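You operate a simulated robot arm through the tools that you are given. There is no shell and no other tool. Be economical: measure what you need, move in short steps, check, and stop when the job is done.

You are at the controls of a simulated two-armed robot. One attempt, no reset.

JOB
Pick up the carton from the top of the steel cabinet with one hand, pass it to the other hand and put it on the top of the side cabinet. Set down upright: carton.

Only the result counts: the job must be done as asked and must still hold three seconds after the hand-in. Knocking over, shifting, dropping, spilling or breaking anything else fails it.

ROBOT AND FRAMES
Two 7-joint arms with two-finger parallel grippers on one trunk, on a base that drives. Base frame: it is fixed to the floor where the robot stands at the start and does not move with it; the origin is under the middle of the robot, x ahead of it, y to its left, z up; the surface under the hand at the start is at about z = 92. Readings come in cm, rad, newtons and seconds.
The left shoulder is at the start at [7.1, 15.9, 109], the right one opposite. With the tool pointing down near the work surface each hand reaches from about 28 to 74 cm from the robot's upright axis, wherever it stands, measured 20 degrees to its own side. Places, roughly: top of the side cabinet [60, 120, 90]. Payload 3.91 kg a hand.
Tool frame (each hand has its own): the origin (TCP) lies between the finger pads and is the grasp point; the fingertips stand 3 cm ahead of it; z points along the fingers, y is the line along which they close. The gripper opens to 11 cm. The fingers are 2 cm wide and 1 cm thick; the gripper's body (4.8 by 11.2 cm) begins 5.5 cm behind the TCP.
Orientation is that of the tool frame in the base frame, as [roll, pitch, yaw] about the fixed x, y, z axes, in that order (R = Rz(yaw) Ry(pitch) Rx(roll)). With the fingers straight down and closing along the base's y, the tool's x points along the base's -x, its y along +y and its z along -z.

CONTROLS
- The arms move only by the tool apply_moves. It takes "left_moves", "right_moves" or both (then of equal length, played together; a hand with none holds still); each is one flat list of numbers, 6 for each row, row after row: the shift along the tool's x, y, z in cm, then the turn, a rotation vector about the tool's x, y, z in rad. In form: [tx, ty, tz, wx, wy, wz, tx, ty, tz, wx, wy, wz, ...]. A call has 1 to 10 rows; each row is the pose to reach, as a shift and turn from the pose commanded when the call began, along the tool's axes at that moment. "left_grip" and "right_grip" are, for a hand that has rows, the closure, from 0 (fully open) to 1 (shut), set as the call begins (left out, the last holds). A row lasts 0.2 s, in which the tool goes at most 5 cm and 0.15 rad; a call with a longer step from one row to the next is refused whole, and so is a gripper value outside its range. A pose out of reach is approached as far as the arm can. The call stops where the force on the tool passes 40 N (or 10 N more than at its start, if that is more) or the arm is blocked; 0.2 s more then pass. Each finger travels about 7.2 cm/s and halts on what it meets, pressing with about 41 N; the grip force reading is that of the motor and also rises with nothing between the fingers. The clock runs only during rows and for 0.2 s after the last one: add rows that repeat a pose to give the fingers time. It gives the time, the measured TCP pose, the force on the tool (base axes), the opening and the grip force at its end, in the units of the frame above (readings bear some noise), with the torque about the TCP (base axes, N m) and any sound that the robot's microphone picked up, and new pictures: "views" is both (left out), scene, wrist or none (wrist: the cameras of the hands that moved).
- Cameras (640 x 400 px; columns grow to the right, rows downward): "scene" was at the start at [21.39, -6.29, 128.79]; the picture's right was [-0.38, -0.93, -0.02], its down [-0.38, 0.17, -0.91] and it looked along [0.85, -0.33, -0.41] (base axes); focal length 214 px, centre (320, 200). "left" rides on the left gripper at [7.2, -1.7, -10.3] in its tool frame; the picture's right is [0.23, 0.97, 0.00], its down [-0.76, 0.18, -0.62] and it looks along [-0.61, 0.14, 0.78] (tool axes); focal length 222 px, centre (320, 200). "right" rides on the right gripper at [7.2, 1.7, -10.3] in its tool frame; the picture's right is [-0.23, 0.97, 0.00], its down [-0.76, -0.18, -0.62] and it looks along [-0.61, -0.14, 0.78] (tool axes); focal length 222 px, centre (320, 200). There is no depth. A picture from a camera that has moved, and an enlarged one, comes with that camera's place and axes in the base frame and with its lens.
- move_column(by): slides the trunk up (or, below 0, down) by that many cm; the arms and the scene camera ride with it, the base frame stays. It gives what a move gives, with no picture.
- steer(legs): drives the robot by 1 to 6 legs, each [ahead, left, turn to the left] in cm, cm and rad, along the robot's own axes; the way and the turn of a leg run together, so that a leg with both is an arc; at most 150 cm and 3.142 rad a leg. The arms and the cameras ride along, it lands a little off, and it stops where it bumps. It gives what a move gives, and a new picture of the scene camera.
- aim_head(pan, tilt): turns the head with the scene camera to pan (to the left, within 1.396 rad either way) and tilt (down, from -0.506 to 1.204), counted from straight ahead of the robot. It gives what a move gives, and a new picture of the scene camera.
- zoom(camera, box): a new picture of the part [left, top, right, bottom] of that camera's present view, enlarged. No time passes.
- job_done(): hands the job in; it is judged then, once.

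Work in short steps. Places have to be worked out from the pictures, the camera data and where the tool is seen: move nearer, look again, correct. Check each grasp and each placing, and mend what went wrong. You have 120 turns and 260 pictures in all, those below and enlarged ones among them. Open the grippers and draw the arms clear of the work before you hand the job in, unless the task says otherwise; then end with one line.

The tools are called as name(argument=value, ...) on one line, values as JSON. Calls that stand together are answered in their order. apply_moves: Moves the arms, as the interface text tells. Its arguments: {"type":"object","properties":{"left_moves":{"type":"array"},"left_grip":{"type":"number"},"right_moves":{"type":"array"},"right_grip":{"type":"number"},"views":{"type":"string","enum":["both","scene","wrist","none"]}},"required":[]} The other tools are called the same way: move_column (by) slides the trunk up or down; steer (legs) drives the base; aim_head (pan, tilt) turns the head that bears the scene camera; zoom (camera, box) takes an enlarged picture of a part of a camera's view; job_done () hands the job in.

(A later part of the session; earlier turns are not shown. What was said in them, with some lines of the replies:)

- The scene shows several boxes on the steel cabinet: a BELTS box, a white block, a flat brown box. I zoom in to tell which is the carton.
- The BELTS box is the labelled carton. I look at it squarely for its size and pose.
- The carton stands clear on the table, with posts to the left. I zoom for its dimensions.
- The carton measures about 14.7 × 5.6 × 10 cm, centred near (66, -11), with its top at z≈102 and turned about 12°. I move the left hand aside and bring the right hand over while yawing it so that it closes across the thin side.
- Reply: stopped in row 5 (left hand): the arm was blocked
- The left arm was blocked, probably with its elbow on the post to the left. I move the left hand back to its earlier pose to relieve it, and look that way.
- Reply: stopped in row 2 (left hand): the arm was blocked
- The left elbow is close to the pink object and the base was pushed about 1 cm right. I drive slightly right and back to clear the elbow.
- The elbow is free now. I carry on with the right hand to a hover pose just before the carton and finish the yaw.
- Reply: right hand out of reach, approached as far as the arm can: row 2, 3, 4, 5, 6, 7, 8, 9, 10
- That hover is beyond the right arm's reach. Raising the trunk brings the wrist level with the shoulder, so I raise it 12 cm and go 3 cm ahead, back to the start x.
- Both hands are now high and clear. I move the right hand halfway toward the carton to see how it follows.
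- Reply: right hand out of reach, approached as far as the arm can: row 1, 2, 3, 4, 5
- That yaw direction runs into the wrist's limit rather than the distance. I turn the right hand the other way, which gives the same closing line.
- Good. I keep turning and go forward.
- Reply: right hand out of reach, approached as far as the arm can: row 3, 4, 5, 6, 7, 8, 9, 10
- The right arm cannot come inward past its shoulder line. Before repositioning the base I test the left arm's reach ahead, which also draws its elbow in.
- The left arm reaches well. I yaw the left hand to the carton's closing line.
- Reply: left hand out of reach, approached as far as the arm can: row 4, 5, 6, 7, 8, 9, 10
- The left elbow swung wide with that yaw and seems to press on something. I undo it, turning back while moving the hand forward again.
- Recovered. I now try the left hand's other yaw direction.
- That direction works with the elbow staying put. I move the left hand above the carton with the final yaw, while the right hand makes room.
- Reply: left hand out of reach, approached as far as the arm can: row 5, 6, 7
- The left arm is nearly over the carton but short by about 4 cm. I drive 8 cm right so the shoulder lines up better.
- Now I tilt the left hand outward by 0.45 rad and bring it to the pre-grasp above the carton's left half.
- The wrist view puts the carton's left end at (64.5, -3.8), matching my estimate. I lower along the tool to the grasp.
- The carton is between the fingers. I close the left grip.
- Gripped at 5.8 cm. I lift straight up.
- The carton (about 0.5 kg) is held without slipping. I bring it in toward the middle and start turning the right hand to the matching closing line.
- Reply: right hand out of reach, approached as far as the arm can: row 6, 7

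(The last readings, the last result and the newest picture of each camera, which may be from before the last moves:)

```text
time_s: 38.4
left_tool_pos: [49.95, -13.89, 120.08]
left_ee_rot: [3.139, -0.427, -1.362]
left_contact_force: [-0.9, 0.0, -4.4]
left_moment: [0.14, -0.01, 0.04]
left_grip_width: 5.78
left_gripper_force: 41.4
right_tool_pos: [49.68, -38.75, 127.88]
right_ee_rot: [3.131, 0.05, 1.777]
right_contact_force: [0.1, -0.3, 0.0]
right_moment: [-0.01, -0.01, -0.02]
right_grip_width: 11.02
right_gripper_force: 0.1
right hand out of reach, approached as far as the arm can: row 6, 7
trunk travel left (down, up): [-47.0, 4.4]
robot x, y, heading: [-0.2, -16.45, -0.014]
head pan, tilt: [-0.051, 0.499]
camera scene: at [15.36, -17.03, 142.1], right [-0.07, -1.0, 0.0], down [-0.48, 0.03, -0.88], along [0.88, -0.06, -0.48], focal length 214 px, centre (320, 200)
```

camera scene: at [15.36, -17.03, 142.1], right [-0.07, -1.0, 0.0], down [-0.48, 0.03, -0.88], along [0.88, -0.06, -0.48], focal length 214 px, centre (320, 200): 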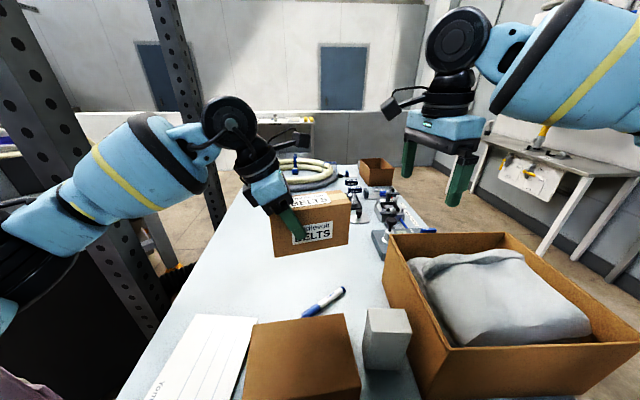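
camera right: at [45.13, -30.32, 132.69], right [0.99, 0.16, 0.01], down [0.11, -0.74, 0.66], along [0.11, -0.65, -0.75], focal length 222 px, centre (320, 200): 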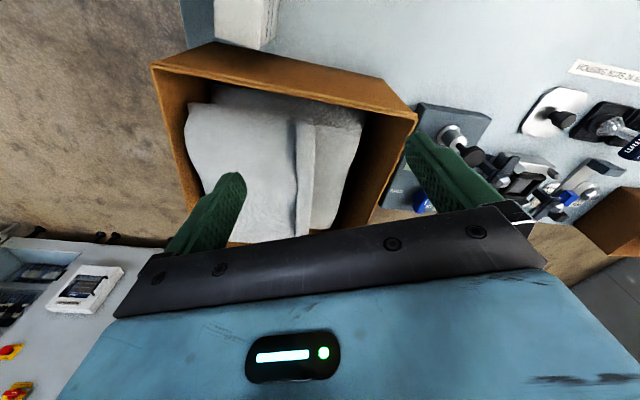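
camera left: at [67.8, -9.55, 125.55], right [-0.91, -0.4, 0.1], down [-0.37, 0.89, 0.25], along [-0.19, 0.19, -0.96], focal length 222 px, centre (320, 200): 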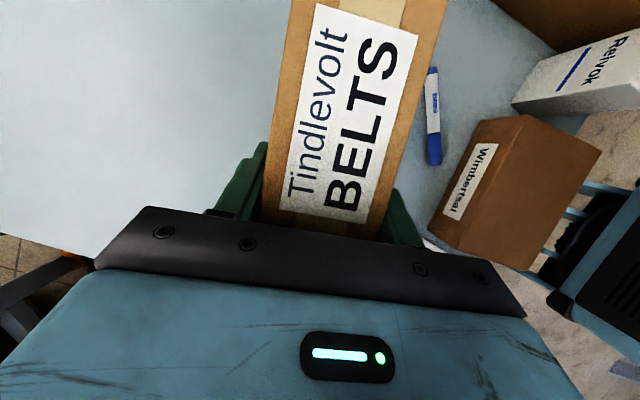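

The right arm is strained with a vertical hand at that height. I tilt it outward and lower it a little, mirroring the left arm's pose.

apply_moves(right_moves=[-0.3, 0, 1.5, 0, 0.13, 0, -0.5, 0, 3, 0, 0.26, 0, -0.8, 0, 4, 0, 0.39, 0, -1, 0, 4, 0, 0.5, 0, -1, 0, 4, 0, 0.5, 0], views="scene")

```text
time_s: 39.6
left_tool_pos: [50.07, -13.98, 120.02]
left_ee_rot: [3.138, -0.426, -1.362]
left_contact_force: [0.4, 0.3, -4.7]
left_moment: [0.13, 0.01, 0.02]
left_grip_width: 5.8
left_gripper_force: 40.8
right_tool_pos: [50.25, -39.84, 123.96]
right_ee_rot: [3.128, -0.454, 1.786]
right_contact_force: [-0.5, -0.9, 0.3]
right_moment: [0.02, 0.02, -0.02]
right_grip_width: 10.98
right_gripper_force: 0.0
trunk travel left (down, up): [-47.0, 4.4]
robot x, y, heading: [-0.43, -16.1, -0.017]
head pan, tilt: [-0.051, 0.499]
camera scene: at [15.42, -17.0, 142.09], right [-0.07, -1.0, 0.0], down [-0.48, 0.03, -0.88], along [0.88, -0.06, -0.48], focal length 214 px, centre (320, 200)
```

scene: 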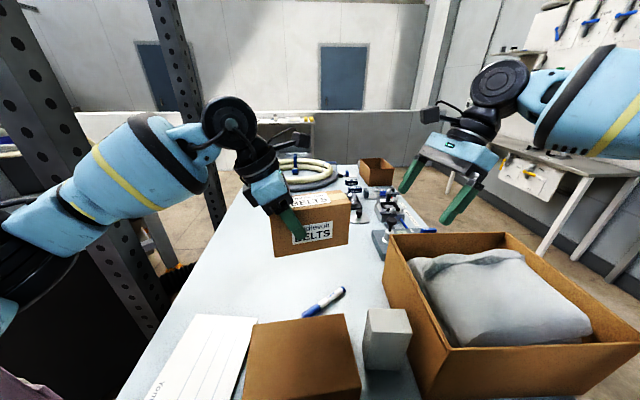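

That works. I tilt the right hand further (to about 1 rad, so the wrist cameras don't meet) and move it to a pre-grasp off the carton's right end.

apply_moves(right_moves=[0.5, 1, 0, 0, 0.14, 0, 2, 2.4, 0.2, 0, 0.28, 0, 4.2, 3.8, 0.4, 0, 0.42, 0, 6.4, 5.3, 0.6, 0, 0.55, 0, 8.5, 5.3, 0.8, 0, 0.55, 0, 8.5, 5.3, 0.8, 0, 0.55, 0])

```text
time_s: 41.0
left_tool_pos: [50.0, -13.98, 119.93]
left_ee_rot: [3.137, -0.425, -1.364]
left_contact_force: [0.8, 0.5, -4.3]
left_moment: [0.15, 0.08, -0.01]
left_grip_width: 5.81
left_gripper_force: 41.1
right_tool_pos: [53.78, -30.86, 126.93]
right_ee_rot: [3.121, -1.004, 1.798]
right_contact_force: [0.4, 0.1, -0.6]
right_moment: [0.0, 0.01, 0.0]
right_grip_width: 10.98
right_gripper_force: 0.0
trunk travel left (down, up): [-47.0, 4.4]
robot x, y, heading: [0.02, -16.21, -0.016]
head pan, tilt: [-0.051, 0.499]
camera scene: at [15.43, -17.08, 142.09], right [-0.07, -1.0, 0.0], down [-0.48, 0.03, -0.88], along [0.88, -0.06, -0.48], focal length 214 px, centre (320, 200)
camera right: at [56.31, -35.33, 138.65], right [0.98, 0.08, -0.18], down [0.02, -0.95, -0.31], along [-0.2, 0.3, -0.93], focal length 222 px, centre (320, 200)
```

scene: 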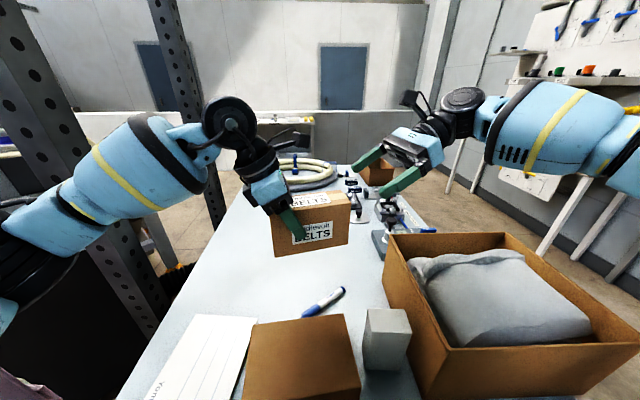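
right: 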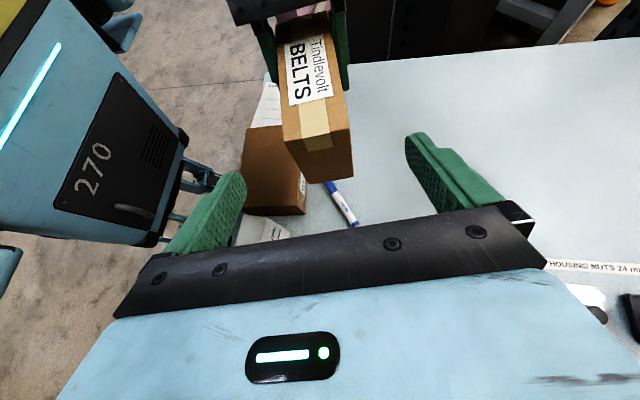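

The carton's right end lies in line with the right hand (about 0.3 cm off). I advance 12 cm along the right fingers.

apply_moves(right_moves=[0, 0, 2.5, 0, 0, 0, 0, 0, 5, 0, 0, 0, 0, 0, 7.5, 0, 0, 0, 0, 0, 10, 0, 0, 0, 0, 0, 12, 0, 0, 0, 0, 0, 12, 0, 0, 0])

zoom(camera="scene", box=[200, 80, 480, 255])

```text
time_s: 42.4
left_tool_pos: [50.03, -13.93, 120.01]
left_ee_rot: [3.138, -0.427, -1.363]
left_contact_force: [0.6, 0.0, -4.3]
left_moment: [0.14, 0.0, 0.01]
left_grip_width: 5.79
left_gripper_force: 40.6
right_tool_pos: [51.58, -22.02, 120.91]
right_ee_rot: [3.121, -1.002, 1.798]
right_contact_force: [-0.4, 0.4, -0.4]
right_moment: [-0.01, -0.04, 0.01]
right_grip_width: 10.99
right_gripper_force: 0.1
right hand out of reach, approached as far as the arm can: row 5, 6
trunk travel left (down, up): [-47.0, 4.4]
robot x, y, heading: [-0.49, -16.29, -0.014]
head pan, tilt: [-0.051, 0.499]
camera scene: at [15.43, -17.02, 142.09], right [-0.07, -1.0, 0.0], down [-0.48, 0.03, -0.88], along [0.88, -0.06, -0.48], focal length 214 px, centre (320, 200)
camera right: at [54.07, -26.52, 132.64], right [0.98, 0.08, -0.18], down [0.02, -0.95, -0.31], along [-0.2, 0.3, -0.93], focal length 222 px, centre (320, 200)
```

scene: 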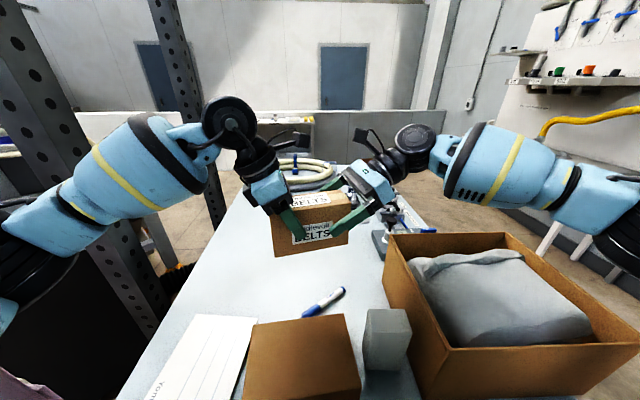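
right: 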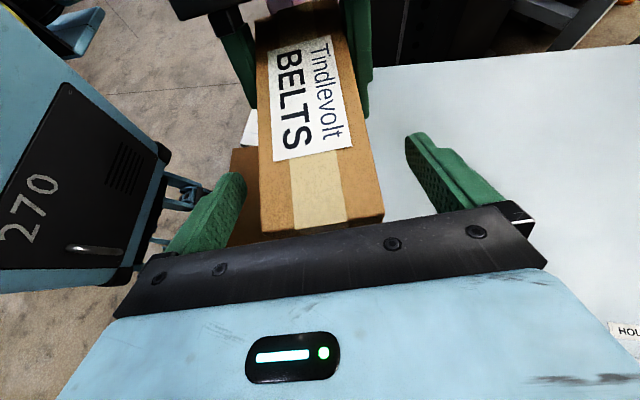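

```text
2.29 times, centred on (340, 168) of scene
camera zoom: at [15.43, -17.02, 142.09], right [-0.07, -1.0, 0.0], down [-0.48, 0.03, -0.88], along [0.88, -0.06, -0.48], focal length 490 px, centre (274, 274)
```

zoom: 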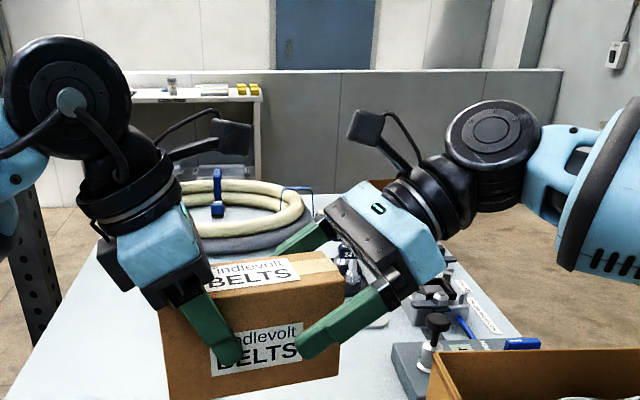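

The right fingers straddle the carton clear of the left ones. I close the right grip.

apply_moves(right_moves=[0, 0, 0, 0, 0, 0, 0, 0, 0, 0, 0, 0, 0, 0, 0, 0, 0, 0, 0, 0, 0, 0, 0, 0, 0, 0, 0, 0, 0, 0], right_grip=1, views="wrist")

```text
time_s: 43.6
left_tool_pos: [49.98, -13.98, 119.92]
left_ee_rot: [3.138, -0.426, -1.366]
left_contact_force: [-7.5, -0.7, -4.1]
left_moment: [0.19, -0.54, -0.85]
left_grip_width: 5.81
left_gripper_force: 41.1
right_tool_pos: [51.6, -22.08, 120.95]
right_ee_rot: [3.119, -1.003, 1.796]
right_contact_force: [7.6, 1.7, -0.6]
right_moment: [-0.06, 0.5, 0.2]
right_grip_width: 5.8
right_gripper_force: 41.3
trunk travel left (down, up): [-47.0, 4.4]
robot x, y, heading: [-0.46, -16.14, -0.012]
head pan, tilt: [-0.051, 0.499]
camera right: at [54.09, -26.58, 132.66], right [0.98, 0.08, -0.18], down [0.02, -0.95, -0.31], along [-0.2, 0.3, -0.93], focal length 222 px, centre (320, 200)
```

right: 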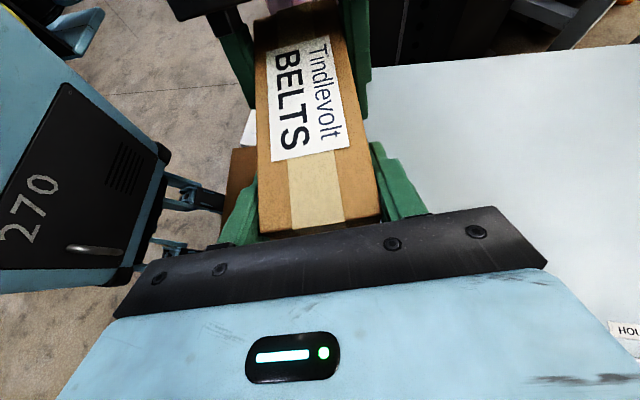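

Both hands hold it with little internal force. I open the left grip.

apply_moves(left_moves=[0, 0, 0, 0, 0, 0, 0, 0, 0, 0, 0, 0, 0, 0, 0, 0, 0, 0, 0, 0, 0, 0, 0, 0], left_grip=0, views="wrist")

```text
time_s: 44.6
left_tool_pos: [49.92, -13.93, 120.16]
left_ee_rot: [3.137, -0.427, -1.363]
left_contact_force: [0.3, 0.9, 0.6]
left_moment: [-0.01, -0.02, 0.01]
left_grip_width: 11.01
left_gripper_force: 0.0
right_tool_pos: [51.6, -22.02, 120.76]
right_ee_rot: [3.121, -1.001, 1.797]
right_contact_force: [1.0, 0.1, -0.2]
right_moment: [-0.21, -0.05, -0.02]
right_grip_width: 5.8
right_gripper_force: 41.3
trunk travel left (down, up): [-47.0, 4.4]
robot x, y, heading: [-0.35, -16.53, -0.02]
head pan, tilt: [-0.051, 0.499]
camera left: at [52.14, -15.79, 132.49], right [-0.91, -0.4, 0.1], down [-0.37, 0.89, 0.25], along [-0.19, 0.19, -0.96], focal length 222 px, centre (320, 200)
```

left: 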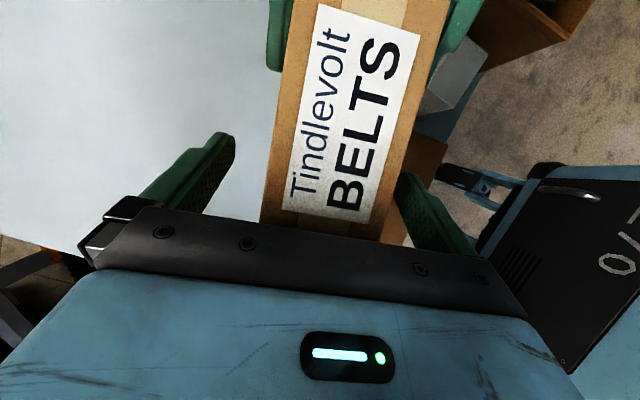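

The left hand is free of the carton, which stays in the right grip. I withdraw the left hand along its fingers.

apply_moves(left_moves=[0, 0.3, 0, 0, 0, 0, 0, 0.3, -3, 0, 0, 0, 0, 0.3, -6, 0, 0, 0, 0, 0.3, -9, 0, 0, 0, 0, 0.3, -12, 0, 0, 0, 0, 0.3, -14, 0, 0, 0], views="scene")

```text
time_s: 46.0
left_tool_pos: [48.51, -8.31, 132.84]
left_ee_rot: [3.138, -0.427, -1.363]
left_contact_force: [0.9, 0.5, 0.4]
left_moment: [-0.02, 0.03, -0.01]
left_grip_width: 11.01
left_gripper_force: 0.0
right_tool_pos: [51.48, -22.06, 120.91]
right_ee_rot: [3.118, -1.002, 1.798]
right_contact_force: [0.3, 0.0, -0.3]
right_moment: [-0.22, 0.01, 0.0]
right_grip_width: 5.81
right_gripper_force: 41.3
trunk travel left (down, up): [-47.0, 4.4]
robot x, y, heading: [-0.25, -16.25, -0.018]
head pan, tilt: [-0.051, 0.499]
camera scene: at [15.39, -17.03, 142.09], right [-0.07, -1.0, 0.0], down [-0.48, 0.03, -0.88], along [0.88, -0.06, -0.48], focal length 214 px, centre (320, 200)
```

scene: 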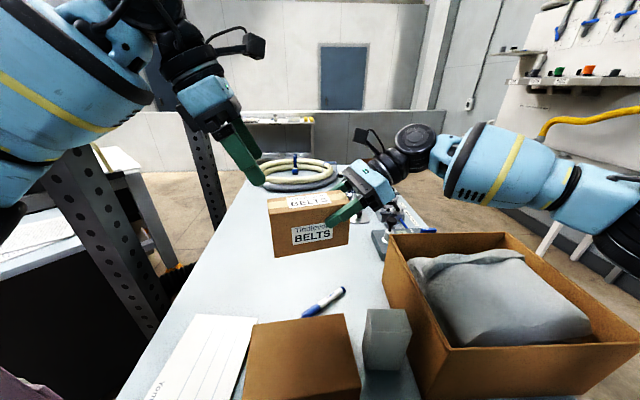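

The handover worked. I back away from the table and look left toward the side cabinet.

steer(legs=[[-25, 0, 0]])

aim_head(pan=0.9, tilt=0.45)

```text
time_s: 47.8
left_tool_pos: [23.87, -8.09, 132.77]
left_ee_rot: [3.137, -0.426, -1.369]
left_contact_force: [-0.4, -0.2, -0.5]
left_moment: [-0.02, -0.03, 0.01]
left_grip_width: 11.0
left_gripper_force: 0.2
right_tool_pos: [26.81, -21.82, 120.87]
right_ee_rot: [3.121, -1.003, 1.789]
right_contact_force: [0.1, -0.1, -0.6]
right_moment: [-0.17, -0.06, 0.0]
right_grip_width: 5.77
right_gripper_force: 40.7
trunk travel left (down, up): [-47.0, 4.4]
robot x, y, heading: [-25.33, -15.37, -0.024]
head pan, tilt: [-0.051, 0.499]
camera scene: at [-9.33, -16.66, 142.08], right [-0.07, -1.0, 0.0], down [-0.48, 0.04, -0.88], along [0.88, -0.06, -0.48], focal length 214 px, centre (320, 200)
```

scene: 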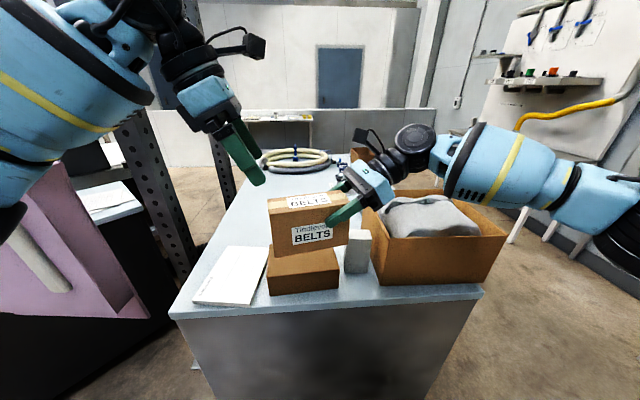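

```text
time_s: 49.0
left_tool_pos: [23.88, -8.14, 132.72]
left_ee_rot: [3.139, -0.426, -1.368]
left_contact_force: [-0.5, 0.4, 0.0]
left_moment: [0.02, -0.01, 0.01]
left_grip_width: 11.0
left_gripper_force: 0.0
right_tool_pos: [26.76, -21.96, 120.97]
right_ee_rot: [3.121, -1.003, 1.791]
right_contact_force: [-0.8, 0.1, -0.8]
right_moment: [-0.2, -0.03, -0.04]
right_grip_width: 5.78
right_gripper_force: 41.3
trunk travel left (down, up): [-47.0, 4.4]
robot x, y, heading: [-24.95, -15.68, -0.019]
head pan, tilt: [0.901, 0.45]
camera scene: at [-12.58, -8.93, 142.54], right [0.77, -0.64, 0.0], down [-0.28, -0.33, -0.9], along [0.58, 0.69, -0.44], focal length 214 px, centre (320, 200)
```

scene: 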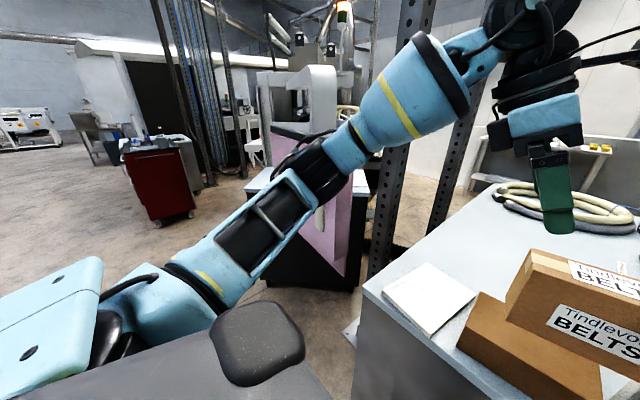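

There is space here, so I turn left in place to face the side cabinet.

steer(legs=[[0, 0, 0.8]])

aim_head(pan=0.15, tilt=0.35)

```text
time_s: 51.5
left_tool_pos: [3.64, 24.66, 132.79]
left_ee_rot: [3.139, -0.426, -0.57]
left_contact_force: [-0.5, 0.5, 0.0]
left_moment: [-0.01, 0.02, 0.01]
left_grip_width: 11.01
left_gripper_force: 0.1
right_tool_pos: [15.53, 17.14, 120.82]
right_ee_rot: [3.121, -1.001, 2.588]
right_contact_force: [0.6, -0.8, 0.7]
right_moment: [-0.12, -0.2, 0.01]
right_grip_width: 5.81
right_gripper_force: 41.7
trunk travel left (down, up): [-47.0, 4.4]
robot x, y, heading: [-25.33, -15.72, 0.775]
head pan, tilt: [0.901, 0.45]
camera scene: at [-21.31, -2.04, 142.54], right [0.99, 0.1, 0.0], down [0.05, -0.43, -0.9], along [-0.09, 0.9, -0.44], focal length 214 px, centre (320, 200)
```

scene: 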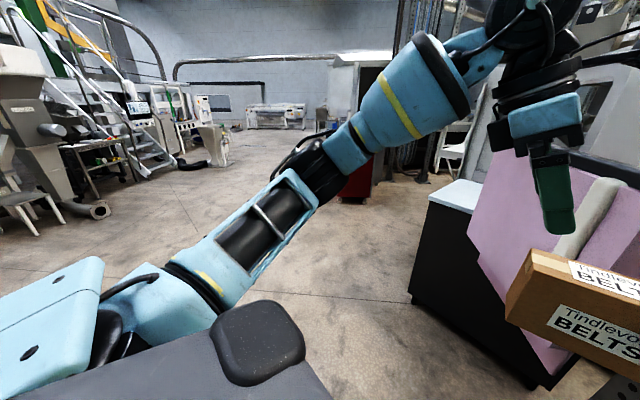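

```text
time_s: 52.6
left_tool_pos: [3.65, 24.53, 132.8]
left_ee_rot: [3.137, -0.425, -0.571]
left_contact_force: [0.2, -0.6, -0.5]
left_moment: [-0.02, 0.03, -0.03]
left_grip_width: 10.97
left_gripper_force: 0.0
right_tool_pos: [15.45, 17.13, 120.84]
right_ee_rot: [3.12, -1.003, 2.588]
right_contact_force: [-0.5, -0.7, 0.0]
right_moment: [-0.13, -0.21, 0.03]
right_grip_width: 5.79
right_gripper_force: 41.2
trunk travel left (down, up): [-47.0, 4.4]
robot x, y, heading: [-24.98, -15.47, 0.776]
head pan, tilt: [0.15, 0.351]
camera scene: at [-14.75, -3.74, 143.46], right [0.8, -0.6, 0.0], down [-0.21, -0.27, -0.94], along [0.56, 0.75, -0.34], focal length 214 px, centre (320, 200)
```

scene: 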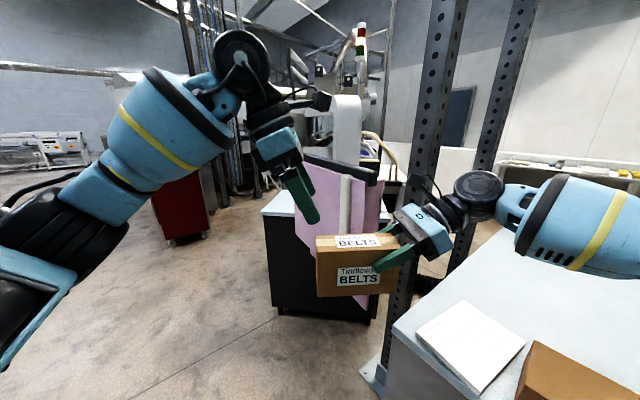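

The cabinet stands ahead, with a pink panel in front of it. I drive to the left for a clearer view of its top.

steer(legs=[[15, 40, 0]])

aim_head(pan=-0.3, tilt=0.4)

```text
time_s: 56.6
left_tool_pos: [-13.01, 62.93, 132.68]
left_ee_rot: [3.14, -0.425, -0.573]
left_contact_force: [1.1, 0.7, 0.4]
left_moment: [-0.01, -0.01, 0.01]
left_grip_width: 11.0
left_gripper_force: 0.0
right_tool_pos: [-1.05, 55.43, 120.96]
right_ee_rot: [3.12, -1.002, 2.587]
right_contact_force: [0.0, -1.0, 0.4]
right_moment: [-0.13, -0.22, -0.01]
right_grip_width: 5.81
right_gripper_force: 41.5
trunk travel left (down, up): [-47.0, 4.4]
robot x, y, heading: [-41.74, 22.58, 0.77]
head pan, tilt: [0.15, 0.351]
camera scene: at [-31.34, 34.56, 143.46], right [0.8, -0.6, 0.0], down [-0.21, -0.27, -0.94], along [0.57, 0.75, -0.34], focal length 214 px, centre (320, 200)
```

scene: 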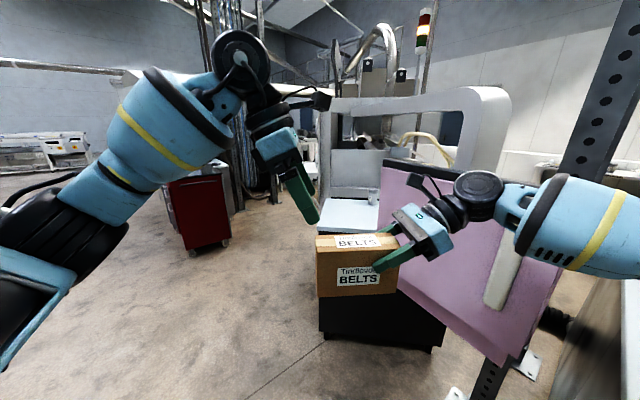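

```text
time_s: 57.5
left_tool_pos: [-13.05, 62.92, 132.74]
left_ee_rot: [3.138, -0.427, -0.571]
left_contact_force: [-0.5, -0.3, -0.3]
left_moment: [0.02, -0.01, -0.06]
left_grip_width: 10.99
left_gripper_force: 0.1
right_tool_pos: [-1.07, 55.31, 120.83]
right_ee_rot: [3.119, -1.002, 2.587]
right_contact_force: [0.4, -0.2, 0.1]
right_moment: [-0.1, -0.18, 0.0]
right_grip_width: 5.78
right_gripper_force: 40.9
trunk travel left (down, up): [-47.0, 4.4]
robot x, y, heading: [-41.69, 22.5, 0.769]
head pan, tilt: [-0.3, 0.4]
camera scene: at [-28.71, 31.36, 143.01], right [0.46, -0.89, 0.0], down [-0.35, -0.18, -0.92], along [0.82, 0.42, -0.39], focal length 214 px, centre (320, 200)
```

scene: 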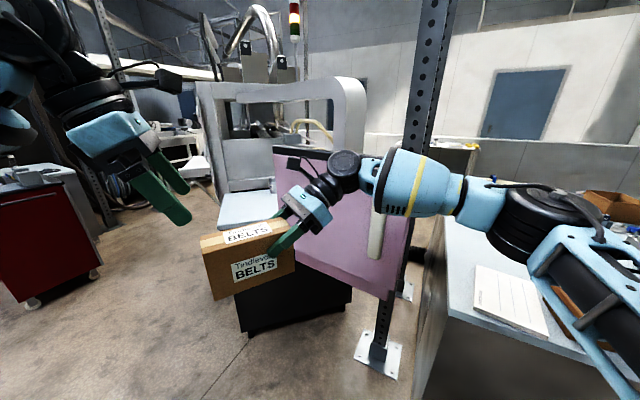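

The pink board stands about 20 cm in front of the cabinet's right part, so I'll come in from the cabinet's open left side. First I drive parallel, further left.

steer(legs=[[63, 74, 0]])

aim_head(pan=-1.1, tilt=0.45)

```text
time_s: 64.4
left_tool_pos: [-20.88, 159.81, 132.82]
left_ee_rot: [3.139, -0.427, -0.562]
left_contact_force: [-0.3, 0.0, 1.1]
left_moment: [0.01, 0.03, -0.03]
left_grip_width: 11.01
left_gripper_force: 0.1
right_tool_pos: [-8.98, 152.16, 120.87]
right_ee_rot: [3.123, -1.002, 2.596]
right_contact_force: [-0.3, 0.2, -0.8]
right_moment: [-0.13, -0.16, -0.04]
right_grip_width: 5.78
right_gripper_force: 40.7
trunk travel left (down, up): [-47.0, 4.4]
robot x, y, heading: [-49.31, 119.19, 0.781]
head pan, tilt: [-0.3, 0.4]
camera scene: at [-36.35, 128.09, 143.01], right [0.46, -0.89, 0.0], down [-0.34, -0.18, -0.92], along [0.82, 0.43, -0.39], focal length 214 px, centre (320, 200)
```

scene: 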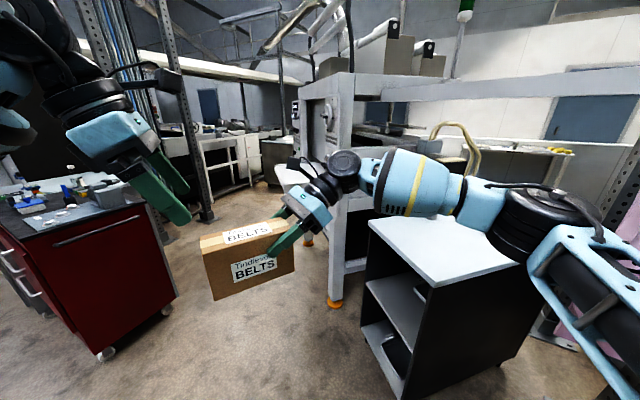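

```text
time_s: 65.5
left_tool_pos: [-20.9, 159.72, 132.81]
left_ee_rot: [3.139, -0.427, -0.563]
left_contact_force: [-0.5, 0.1, -0.3]
left_moment: [-0.02, 0.03, 0.01]
left_grip_width: 11.01
left_gripper_force: 0.0
right_tool_pos: [-8.91, 152.42, 120.92]
right_ee_rot: [3.122, -1.002, 2.595]
right_contact_force: [0.2, -0.3, 0.4]
right_moment: [-0.1, -0.19, 0.02]
right_grip_width: 5.79
right_gripper_force: 40.7
trunk travel left (down, up): [-47.0, 4.4]
robot x, y, heading: [-49.31, 119.12, 0.786]
head pan, tilt: [-1.1, 0.45]
camera scene: at [-35.81, 120.94, 142.54], right [-0.31, -0.95, 0.0], down [-0.41, 0.13, -0.9], along [0.86, -0.28, -0.44], focal length 214 px, centre (320, 200)
```

scene: 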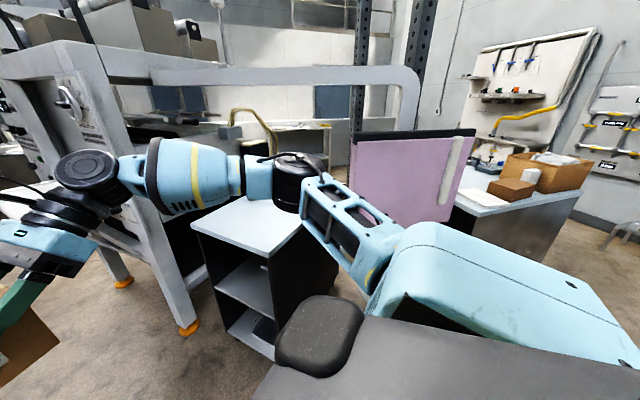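

From here the cabinet is clear: corners near (27,121), (63,151) and (57,89), with the top free at the near corner. I turn right to a heading of -0.45 and check before approaching.

steer(legs=[[0, 0, -1.235]])

aim_head(pan=0.35, tilt=0.5)

```text
time_s: 69.0
left_tool_pos: [-1.32, 106.92, 132.74]
left_ee_rot: [3.138, -0.426, -1.772]
left_contact_force: [-0.2, -0.3, -0.3]
left_moment: [-0.01, -0.01, 0.0]
left_grip_width: 11.01
left_gripper_force: 0.0
right_tool_pos: [-4.05, 93.17, 120.86]
right_ee_rot: [3.121, -1.002, 1.385]
right_contact_force: [0.7, 0.7, -0.6]
right_moment: [-0.22, 0.06, 0.02]
right_grip_width: 5.8
right_gripper_force: 41.3
trunk travel left (down, up): [-47.0, 4.4]
robot x, y, heading: [-49.17, 119.11, -0.425]
head pan, tilt: [-1.1, 0.45]
camera scene: at [-42.8, 107.15, 142.54], right [-1.0, -0.04, 0.0], down [-0.02, 0.43, -0.9], along [0.04, -0.9, -0.44], focal length 214 px, centre (320, 200)
```

scene: 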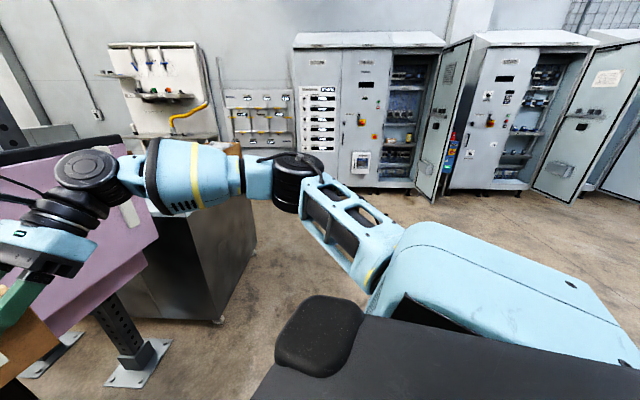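

```text
time_s: 70.5
left_tool_pos: [-1.2, 106.87, 132.7]
left_ee_rot: [3.136, -0.428, -1.773]
left_contact_force: [-0.2, 0.4, -0.7]
left_moment: [-0.03, 0.01, 0.0]
left_grip_width: 10.98
left_gripper_force: 0.1
right_tool_pos: [-4.02, 93.05, 120.79]
right_ee_rot: [3.121, -1.0, 1.387]
right_contact_force: [0.5, -0.4, 0.1]
right_moment: [-0.19, 0.04, 0.03]
right_grip_width: 5.78
right_gripper_force: 40.7
trunk travel left (down, up): [-47.0, 4.4]
robot x, y, heading: [-49.26, 119.73, -0.427]
head pan, tilt: [0.351, 0.499]
camera scene: at [-34.13, 115.63, 142.09], right [-0.08, -1.0, 0.0], down [-0.48, 0.04, -0.88], along [0.88, -0.07, -0.48], focal length 214 px, centre (320, 200)
```

scene: 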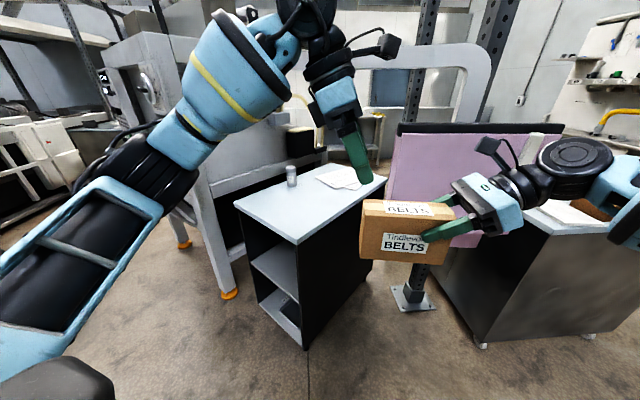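

The top holds only a can (79,123) and papers far back; the near corner is free. I go left first so I can then drive straight ahead.

steer(legs=[[10, 42.6, 0]])

```text
time_s: 74.8
left_tool_pos: [25.39, 141.94, 132.76]
left_ee_rot: [3.138, -0.426, -1.773]
left_contact_force: [-0.2, -0.1, 0.0]
left_moment: [0.01, 0.01, 0.01]
left_grip_width: 11.01
left_gripper_force: 0.0
right_tool_pos: [22.69, 128.22, 120.8]
right_ee_rot: [3.122, -1.001, 1.385]
right_contact_force: [0.0, 0.7, -0.1]
right_moment: [-0.2, 0.05, 0.03]
right_grip_width: 5.77
right_gripper_force: 41.5
trunk travel left (down, up): [-47.0, 4.4]
robot x, y, heading: [-22.86, 154.34, -0.427]
head pan, tilt: [0.351, 0.499]
camera scene: at [-7.43, 150.64, 142.09], right [-0.08, -1.0, 0.0], down [-0.48, 0.04, -0.88], along [0.88, -0.07, -0.48], focal length 214 px, centre (320, 200)
```

scene: 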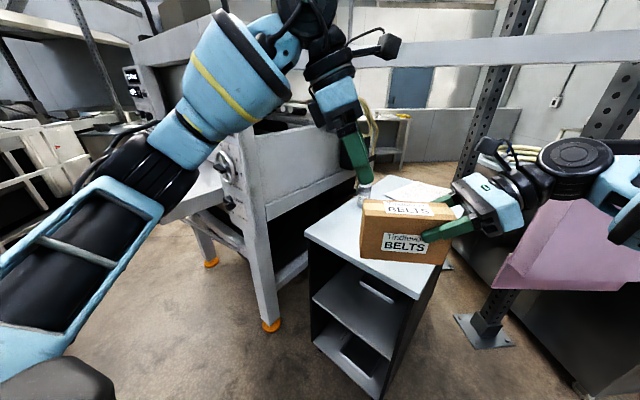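

All clear ahead. I drive straight on so the carton hangs over the cabinet's near corner area.

steer(legs=[[30, 0, 0]])

zoom(camera="right", box=[0, 0, 640, 400])

```text
time_s: 76.9
left_tool_pos: [52.68, 129.7, 132.91]
left_ee_rot: [3.138, -0.424, -1.769]
left_contact_force: [-1.3, -0.3, 0.3]
left_moment: [-0.03, -0.02, 0.03]
left_grip_width: 10.98
left_gripper_force: 0.1
right_tool_pos: [49.96, 115.96, 120.89]
right_ee_rot: [3.121, -1.0, 1.39]
right_contact_force: [1.3, 0.3, 0.5]
right_moment: [-0.18, 0.06, 0.02]
right_grip_width: 5.81
right_gripper_force: 41.2
trunk travel left (down, up): [-47.0, 4.4]
robot x, y, heading: [5.01, 141.91, -0.425]
head pan, tilt: [0.351, 0.499]
camera scene: at [19.85, 138.35, 142.1], right [-0.07, -1.0, 0.0], down [-0.48, 0.03, -0.88], along [0.88, -0.06, -0.48], focal length 214 px, centre (320, 200)
```

scene: 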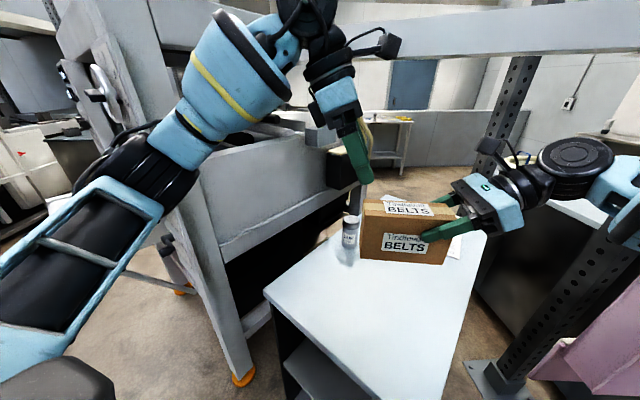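

```text
1.00 times, centred on (320, 200) of right (not enlarged: the box is as wide or as high as the picture)
camera zoom: at [50.62, 110.77, 132.61], right [0.93, -0.31, -0.18], down [-0.36, -0.88, -0.31], along [-0.06, 0.35, -0.93], focal length 222 px, centre (320, 200)
```

zoom: 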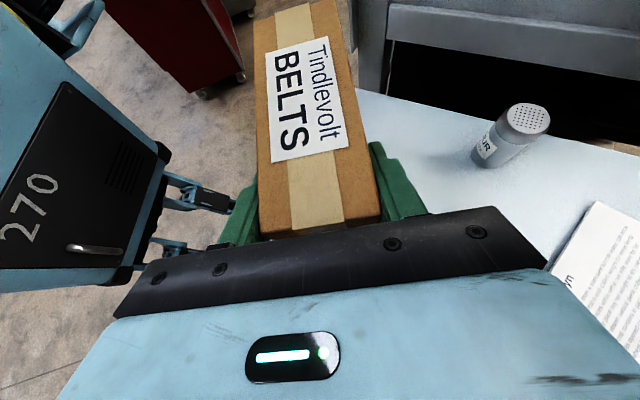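

The carton hangs over free cabinet top; the can at (80,121) and the papers are well away. I lower the trunk 18 cm.

move_column(by=-18)

aim_head(pan=0.1, tilt=0.6)

```text
time_s: 78.9
left_tool_pos: [52.83, 129.84, 114.84]
left_ee_rot: [3.139, -0.428, -1.768]
left_contact_force: [0.2, 0.3, -0.5]
left_moment: [-0.03, -0.03, 0.02]
left_grip_width: 11.01
left_gripper_force: 0.1
right_tool_pos: [50.02, 115.93, 102.87]
right_ee_rot: [3.119, -1.001, 1.391]
right_contact_force: [0.0, 0.1, 0.1]
right_moment: [-0.19, 0.03, -0.03]
right_grip_width: 5.78
right_gripper_force: 41.0
trunk travel left (down, up): [-29.0, 22.4]
robot x, y, heading: [4.97, 141.74, -0.422]
head pan, tilt: [0.351, 0.499]
```

```text
time_s: 79.6
left_tool_pos: [52.76, 129.67, 114.8]
left_ee_rot: [3.138, -0.424, -1.771]
left_contact_force: [-1.2, -0.4, 0.7]
left_moment: [0.03, 0.02, 0.03]
left_grip_width: 11.0
left_gripper_force: 0.0
right_tool_pos: [50.12, 115.9, 102.83]
right_ee_rot: [3.12, -1.002, 1.388]
right_contact_force: [-0.3, 0.1, -0.7]
right_moment: [-0.19, 0.05, -0.03]
right_grip_width: 5.77
right_gripper_force: 41.1
trunk travel left (down, up): [-29.0, 22.4]
robot x, y, heading: [4.7, 142.02, -0.423]
head pan, tilt: [0.099, 0.6]
camera scene: at [26.62, 132.84, 121.18], right [-0.32, -0.95, 0.0], down [-0.54, 0.18, -0.83], along [0.78, -0.26, -0.56], focal length 214 px, centre (320, 200)
```

scene: 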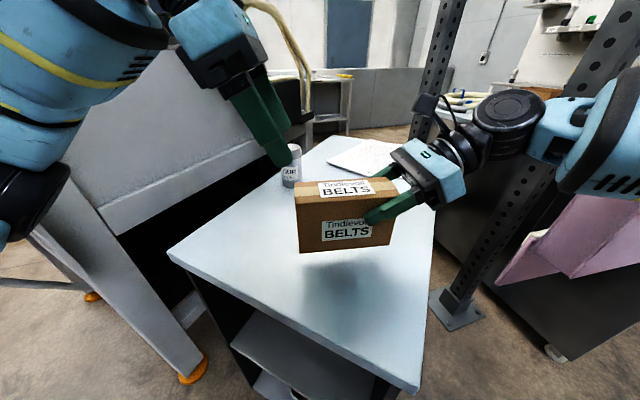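

The carton is over clear surface, about 5 cm up. I lower it 4 cm with the arm, watching force.

apply_moves(right_moves=[-0.84, 0, 0.54, 0, 0, 0, -1.69, 0, 1.07, 0, 0, 0, -2.53, 0, 1.61, 0, 0, 0, -3.38, 0, 2.15, 0, 0, 0], views="scene")

zoom(camera="scene", box=[250, 140, 450, 265])

```text
time_s: 80.6
left_tool_pos: [52.72, 129.76, 114.73]
left_ee_rot: [3.138, -0.426, -1.771]
left_contact_force: [-0.5, -0.7, -0.6]
left_moment: [0.03, 0.0, -0.01]
left_grip_width: 11.0
left_gripper_force: 0.0
right_tool_pos: [50.09, 115.96, 98.7]
right_ee_rot: [3.122, -1.001, 1.389]
right_contact_force: [0.4, 0.9, -0.6]
right_moment: [-0.22, 0.08, 0.04]
right_grip_width: 5.78
right_gripper_force: 41.2
trunk travel left (down, up): [-29.0, 22.4]
robot x, y, heading: [4.56, 141.86, -0.42]
head pan, tilt: [0.099, 0.6]
camera scene: at [26.63, 132.82, 121.18], right [-0.32, -0.95, 0.0], down [-0.54, 0.18, -0.82], along [0.78, -0.26, -0.57], focal length 214 px, centre (320, 200)
```

scene: 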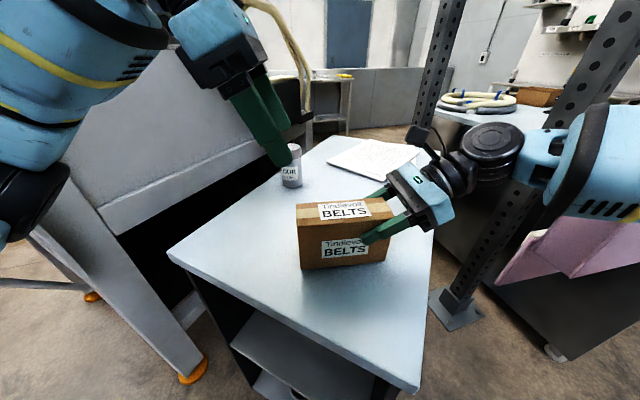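

```text
3.20 times, centred on (350, 202) of scene
camera zoom: at [26.63, 132.82, 121.18], right [-0.32, -0.95, 0.0], down [-0.54, 0.18, -0.82], along [0.78, -0.26, -0.57], focal length 686 px, centre (224, 192)
```

zoom: 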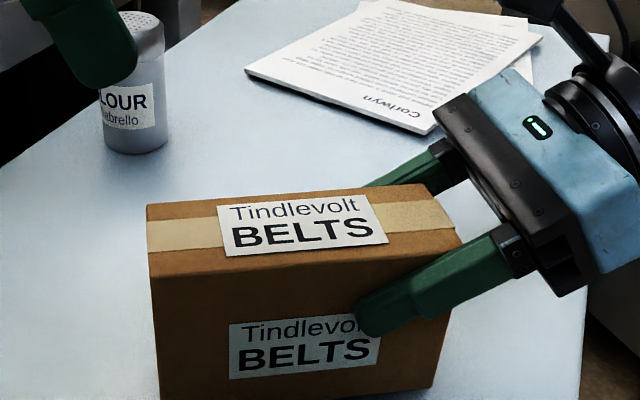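

Not yet touching (no force change). I lower another 0.6 cm.

apply_moves(right_moves=[-0.25, 0, 0.16, 0, 0, 0, -0.5, 0, 0.32, 0, 0, 0], views="none")

```text
time_s: 81.2
left_tool_pos: [52.73, 129.71, 114.77]
left_ee_rot: [3.139, -0.426, -1.771]
left_contact_force: [-0.2, -0.1, -0.2]
left_moment: [-0.05, 0.0, 0.0]
left_grip_width: 10.99
left_gripper_force: 0.0
right_tool_pos: [50.1, 115.73, 98.24]
right_ee_rot: [3.12, -1.0, 1.391]
right_contact_force: [0.2, -0.4, -0.2]
right_moment: [-0.24, 0.06, 0.0]
right_grip_width: 5.79
right_gripper_force: 41.0
trunk travel left (down, up): [-29.0, 22.4]
robot x, y, heading: [5.13, 141.75, -0.426]
head pan, tilt: [0.099, 0.6]
```

No contact yet, so I go 0.5 cm more.

apply_moves(right_moves=[-0.21, 0, 0.13, 0, 0, 0, -0.42, 0, 0.27, 0, 0, 0], views="scene")

zoom(camera="scene", box=[250, 180, 450, 305])

```text
time_s: 81.8
left_tool_pos: [52.6, 129.75, 114.8]
left_ee_rot: [3.139, -0.426, -1.772]
left_contact_force: [-0.6, 0.8, -0.2]
left_moment: [0.0, -0.04, -0.01]
left_grip_width: 11.0
left_gripper_force: 0.1
right_tool_pos: [50.17, 115.86, 98.06]
right_ee_rot: [3.117, -1.005, 1.39]
right_contact_force: [-0.5, -3.8, 9.1]
right_moment: [1.09, 0.21, 0.18]
right_grip_width: 5.79
right_gripper_force: 40.8
trunk travel left (down, up): [-29.0, 22.4]
robot x, y, heading: [4.8, 141.5, -0.421]
head pan, tilt: [0.099, 0.6]
camera scene: at [26.52, 132.8, 121.21], right [-0.32, -0.95, 0.0], down [-0.54, 0.18, -0.83], along [0.78, -0.26, -0.56], focal length 214 px, centre (320, 200)
```

scene: 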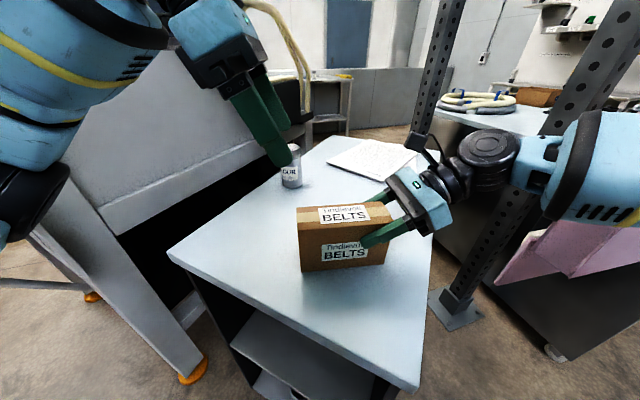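

```text
3.20 times, centred on (350, 242) of scene
camera zoom: at [26.52, 132.8, 121.21], right [-0.32, -0.95, 0.0], down [-0.54, 0.18, -0.83], along [0.78, -0.26, -0.56], focal length 686 px, centre (224, 64)
```

zoom: 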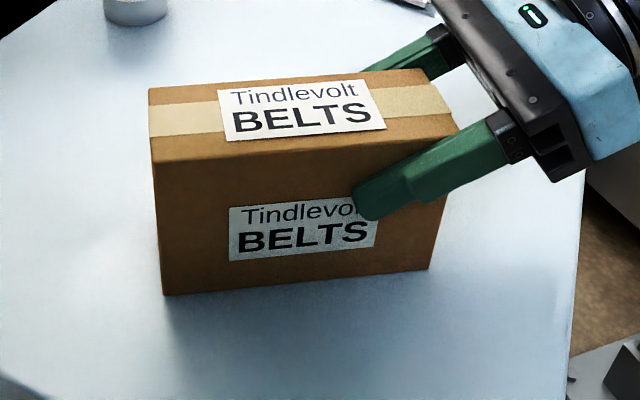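

Contact at 9 N: the carton stands on the cabinet. I open the right grip.

apply_moves(right_moves=[0, 0, 0, 0, 0, 0, 0, 0, 0, 0, 0, 0, 0, 0, 0, 0, 0, 0, 0, 0, 0, 0, 0, 0], right_grip=0)

```text
time_s: 82.8
left_tool_pos: [52.63, 129.7, 114.85]
left_ee_rot: [3.138, -0.426, -1.769]
left_contact_force: [-0.6, -0.1, 0.3]
left_moment: [0.0, -0.02, 0.0]
left_grip_width: 11.01
left_gripper_force: 0.1
right_tool_pos: [50.15, 115.8, 97.62]
right_ee_rot: [3.119, -1.0, 1.389]
right_contact_force: [0.4, -1.5, -0.3]
right_moment: [0.02, 0.02, -0.01]
right_grip_width: 10.99
right_gripper_force: 0.1
trunk travel left (down, up): [-29.0, 22.4]
robot x, y, heading: [4.82, 142.07, -0.423]
head pan, tilt: [0.099, 0.6]
camera scene: at [26.59, 132.84, 121.19], right [-0.32, -0.95, 0.0], down [-0.54, 0.18, -0.83], along [0.78, -0.26, -0.56], focal length 214 px, centre (320, 200)
camera right: at [50.67, 110.73, 109.47], right [0.93, -0.31, -0.18], down [-0.36, -0.88, -0.31], along [-0.06, 0.35, -0.93], focal length 222 px, centre (320, 200)
```

scene: 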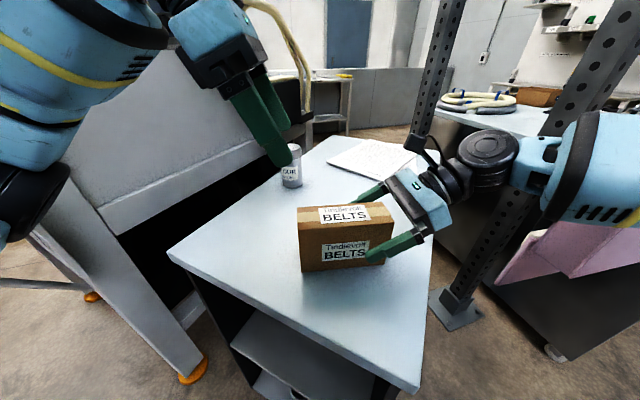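
right: 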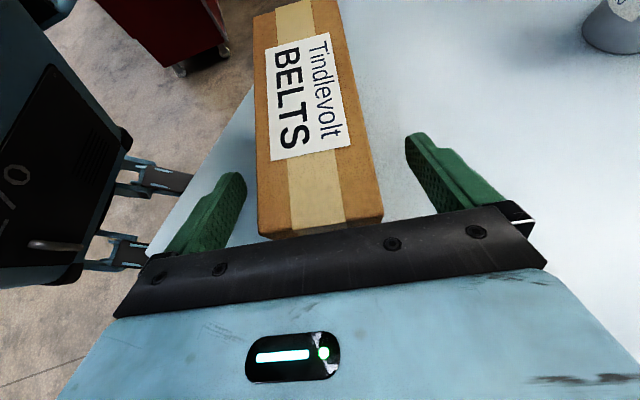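

The carton stands upright and free between the open fingers. I raise the trunk to lift both hands straight up clear of it.

move_column(by=18)

steer(legs=[[-35, 0, 0]])

```text
time_s: 84.8
left_tool_pos: [52.85, 129.74, 132.62]
left_ee_rot: [3.136, -0.426, -1.77]
left_contact_force: [0.0, 0.2, 0.0]
left_moment: [0.01, 0.0, 0.01]
left_grip_width: 11.0
left_gripper_force: 0.0
right_tool_pos: [49.42, 116.19, 118.24]
right_ee_rot: [3.03, -0.988, 1.465]
right_contact_force: [0.9, -1.2, -0.7]
right_moment: [-0.01, -0.03, -0.02]
right_grip_width: 10.97
right_gripper_force: 0.0
trunk travel left (down, up): [-47.0, 4.4]
robot x, y, heading: [4.83, 141.45, -0.424]
head pan, tilt: [0.099, 0.6]
```

```text
time_s: 87.1
left_tool_pos: [21.13, 144.16, 132.7]
left_ee_rot: [3.138, -0.426, -1.764]
left_contact_force: [0.2, -0.8, -0.1]
left_moment: [0.02, 0.0, -0.01]
left_grip_width: 11.0
left_gripper_force: 0.0
right_tool_pos: [17.88, 130.57, 118.43]
right_ee_rot: [3.028, -0.99, 1.47]
right_contact_force: [-0.5, 0.9, 0.1]
right_moment: [0.0, 0.02, 0.02]
right_grip_width: 11.01
right_gripper_force: 0.0
trunk travel left (down, up): [-47.0, 4.4]
robot x, y, heading: [-27.16, 156.05, -0.418]
head pan, tilt: [0.099, 0.6]
camera scene: at [-12.46, 150.44, 141.18], right [-0.31, -0.95, 0.0], down [-0.54, 0.18, -0.82], along [0.78, -0.26, -0.57], focal length 214 px, centre (320, 200)
```

scene: 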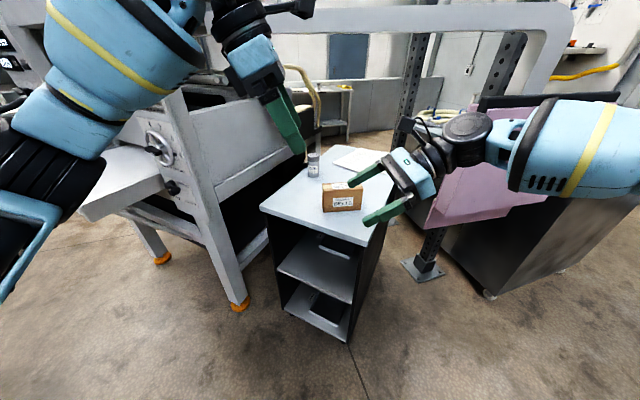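

The carton stands upright on the side cabinet, the can and papers are where they were, and both hands are open and clear. I hand it in.

job_done()

```text
The job is handed in.
```

The BELTS carton was picked up with the left hand, passed to the right, and set upright on the side cabinet. Early on, the left arm was blocked twice while moving and later seemed to press on something (probably the post or pink board to its left). I saw nothing out of place afterwards. The job is handed in, but I got no verdict back.
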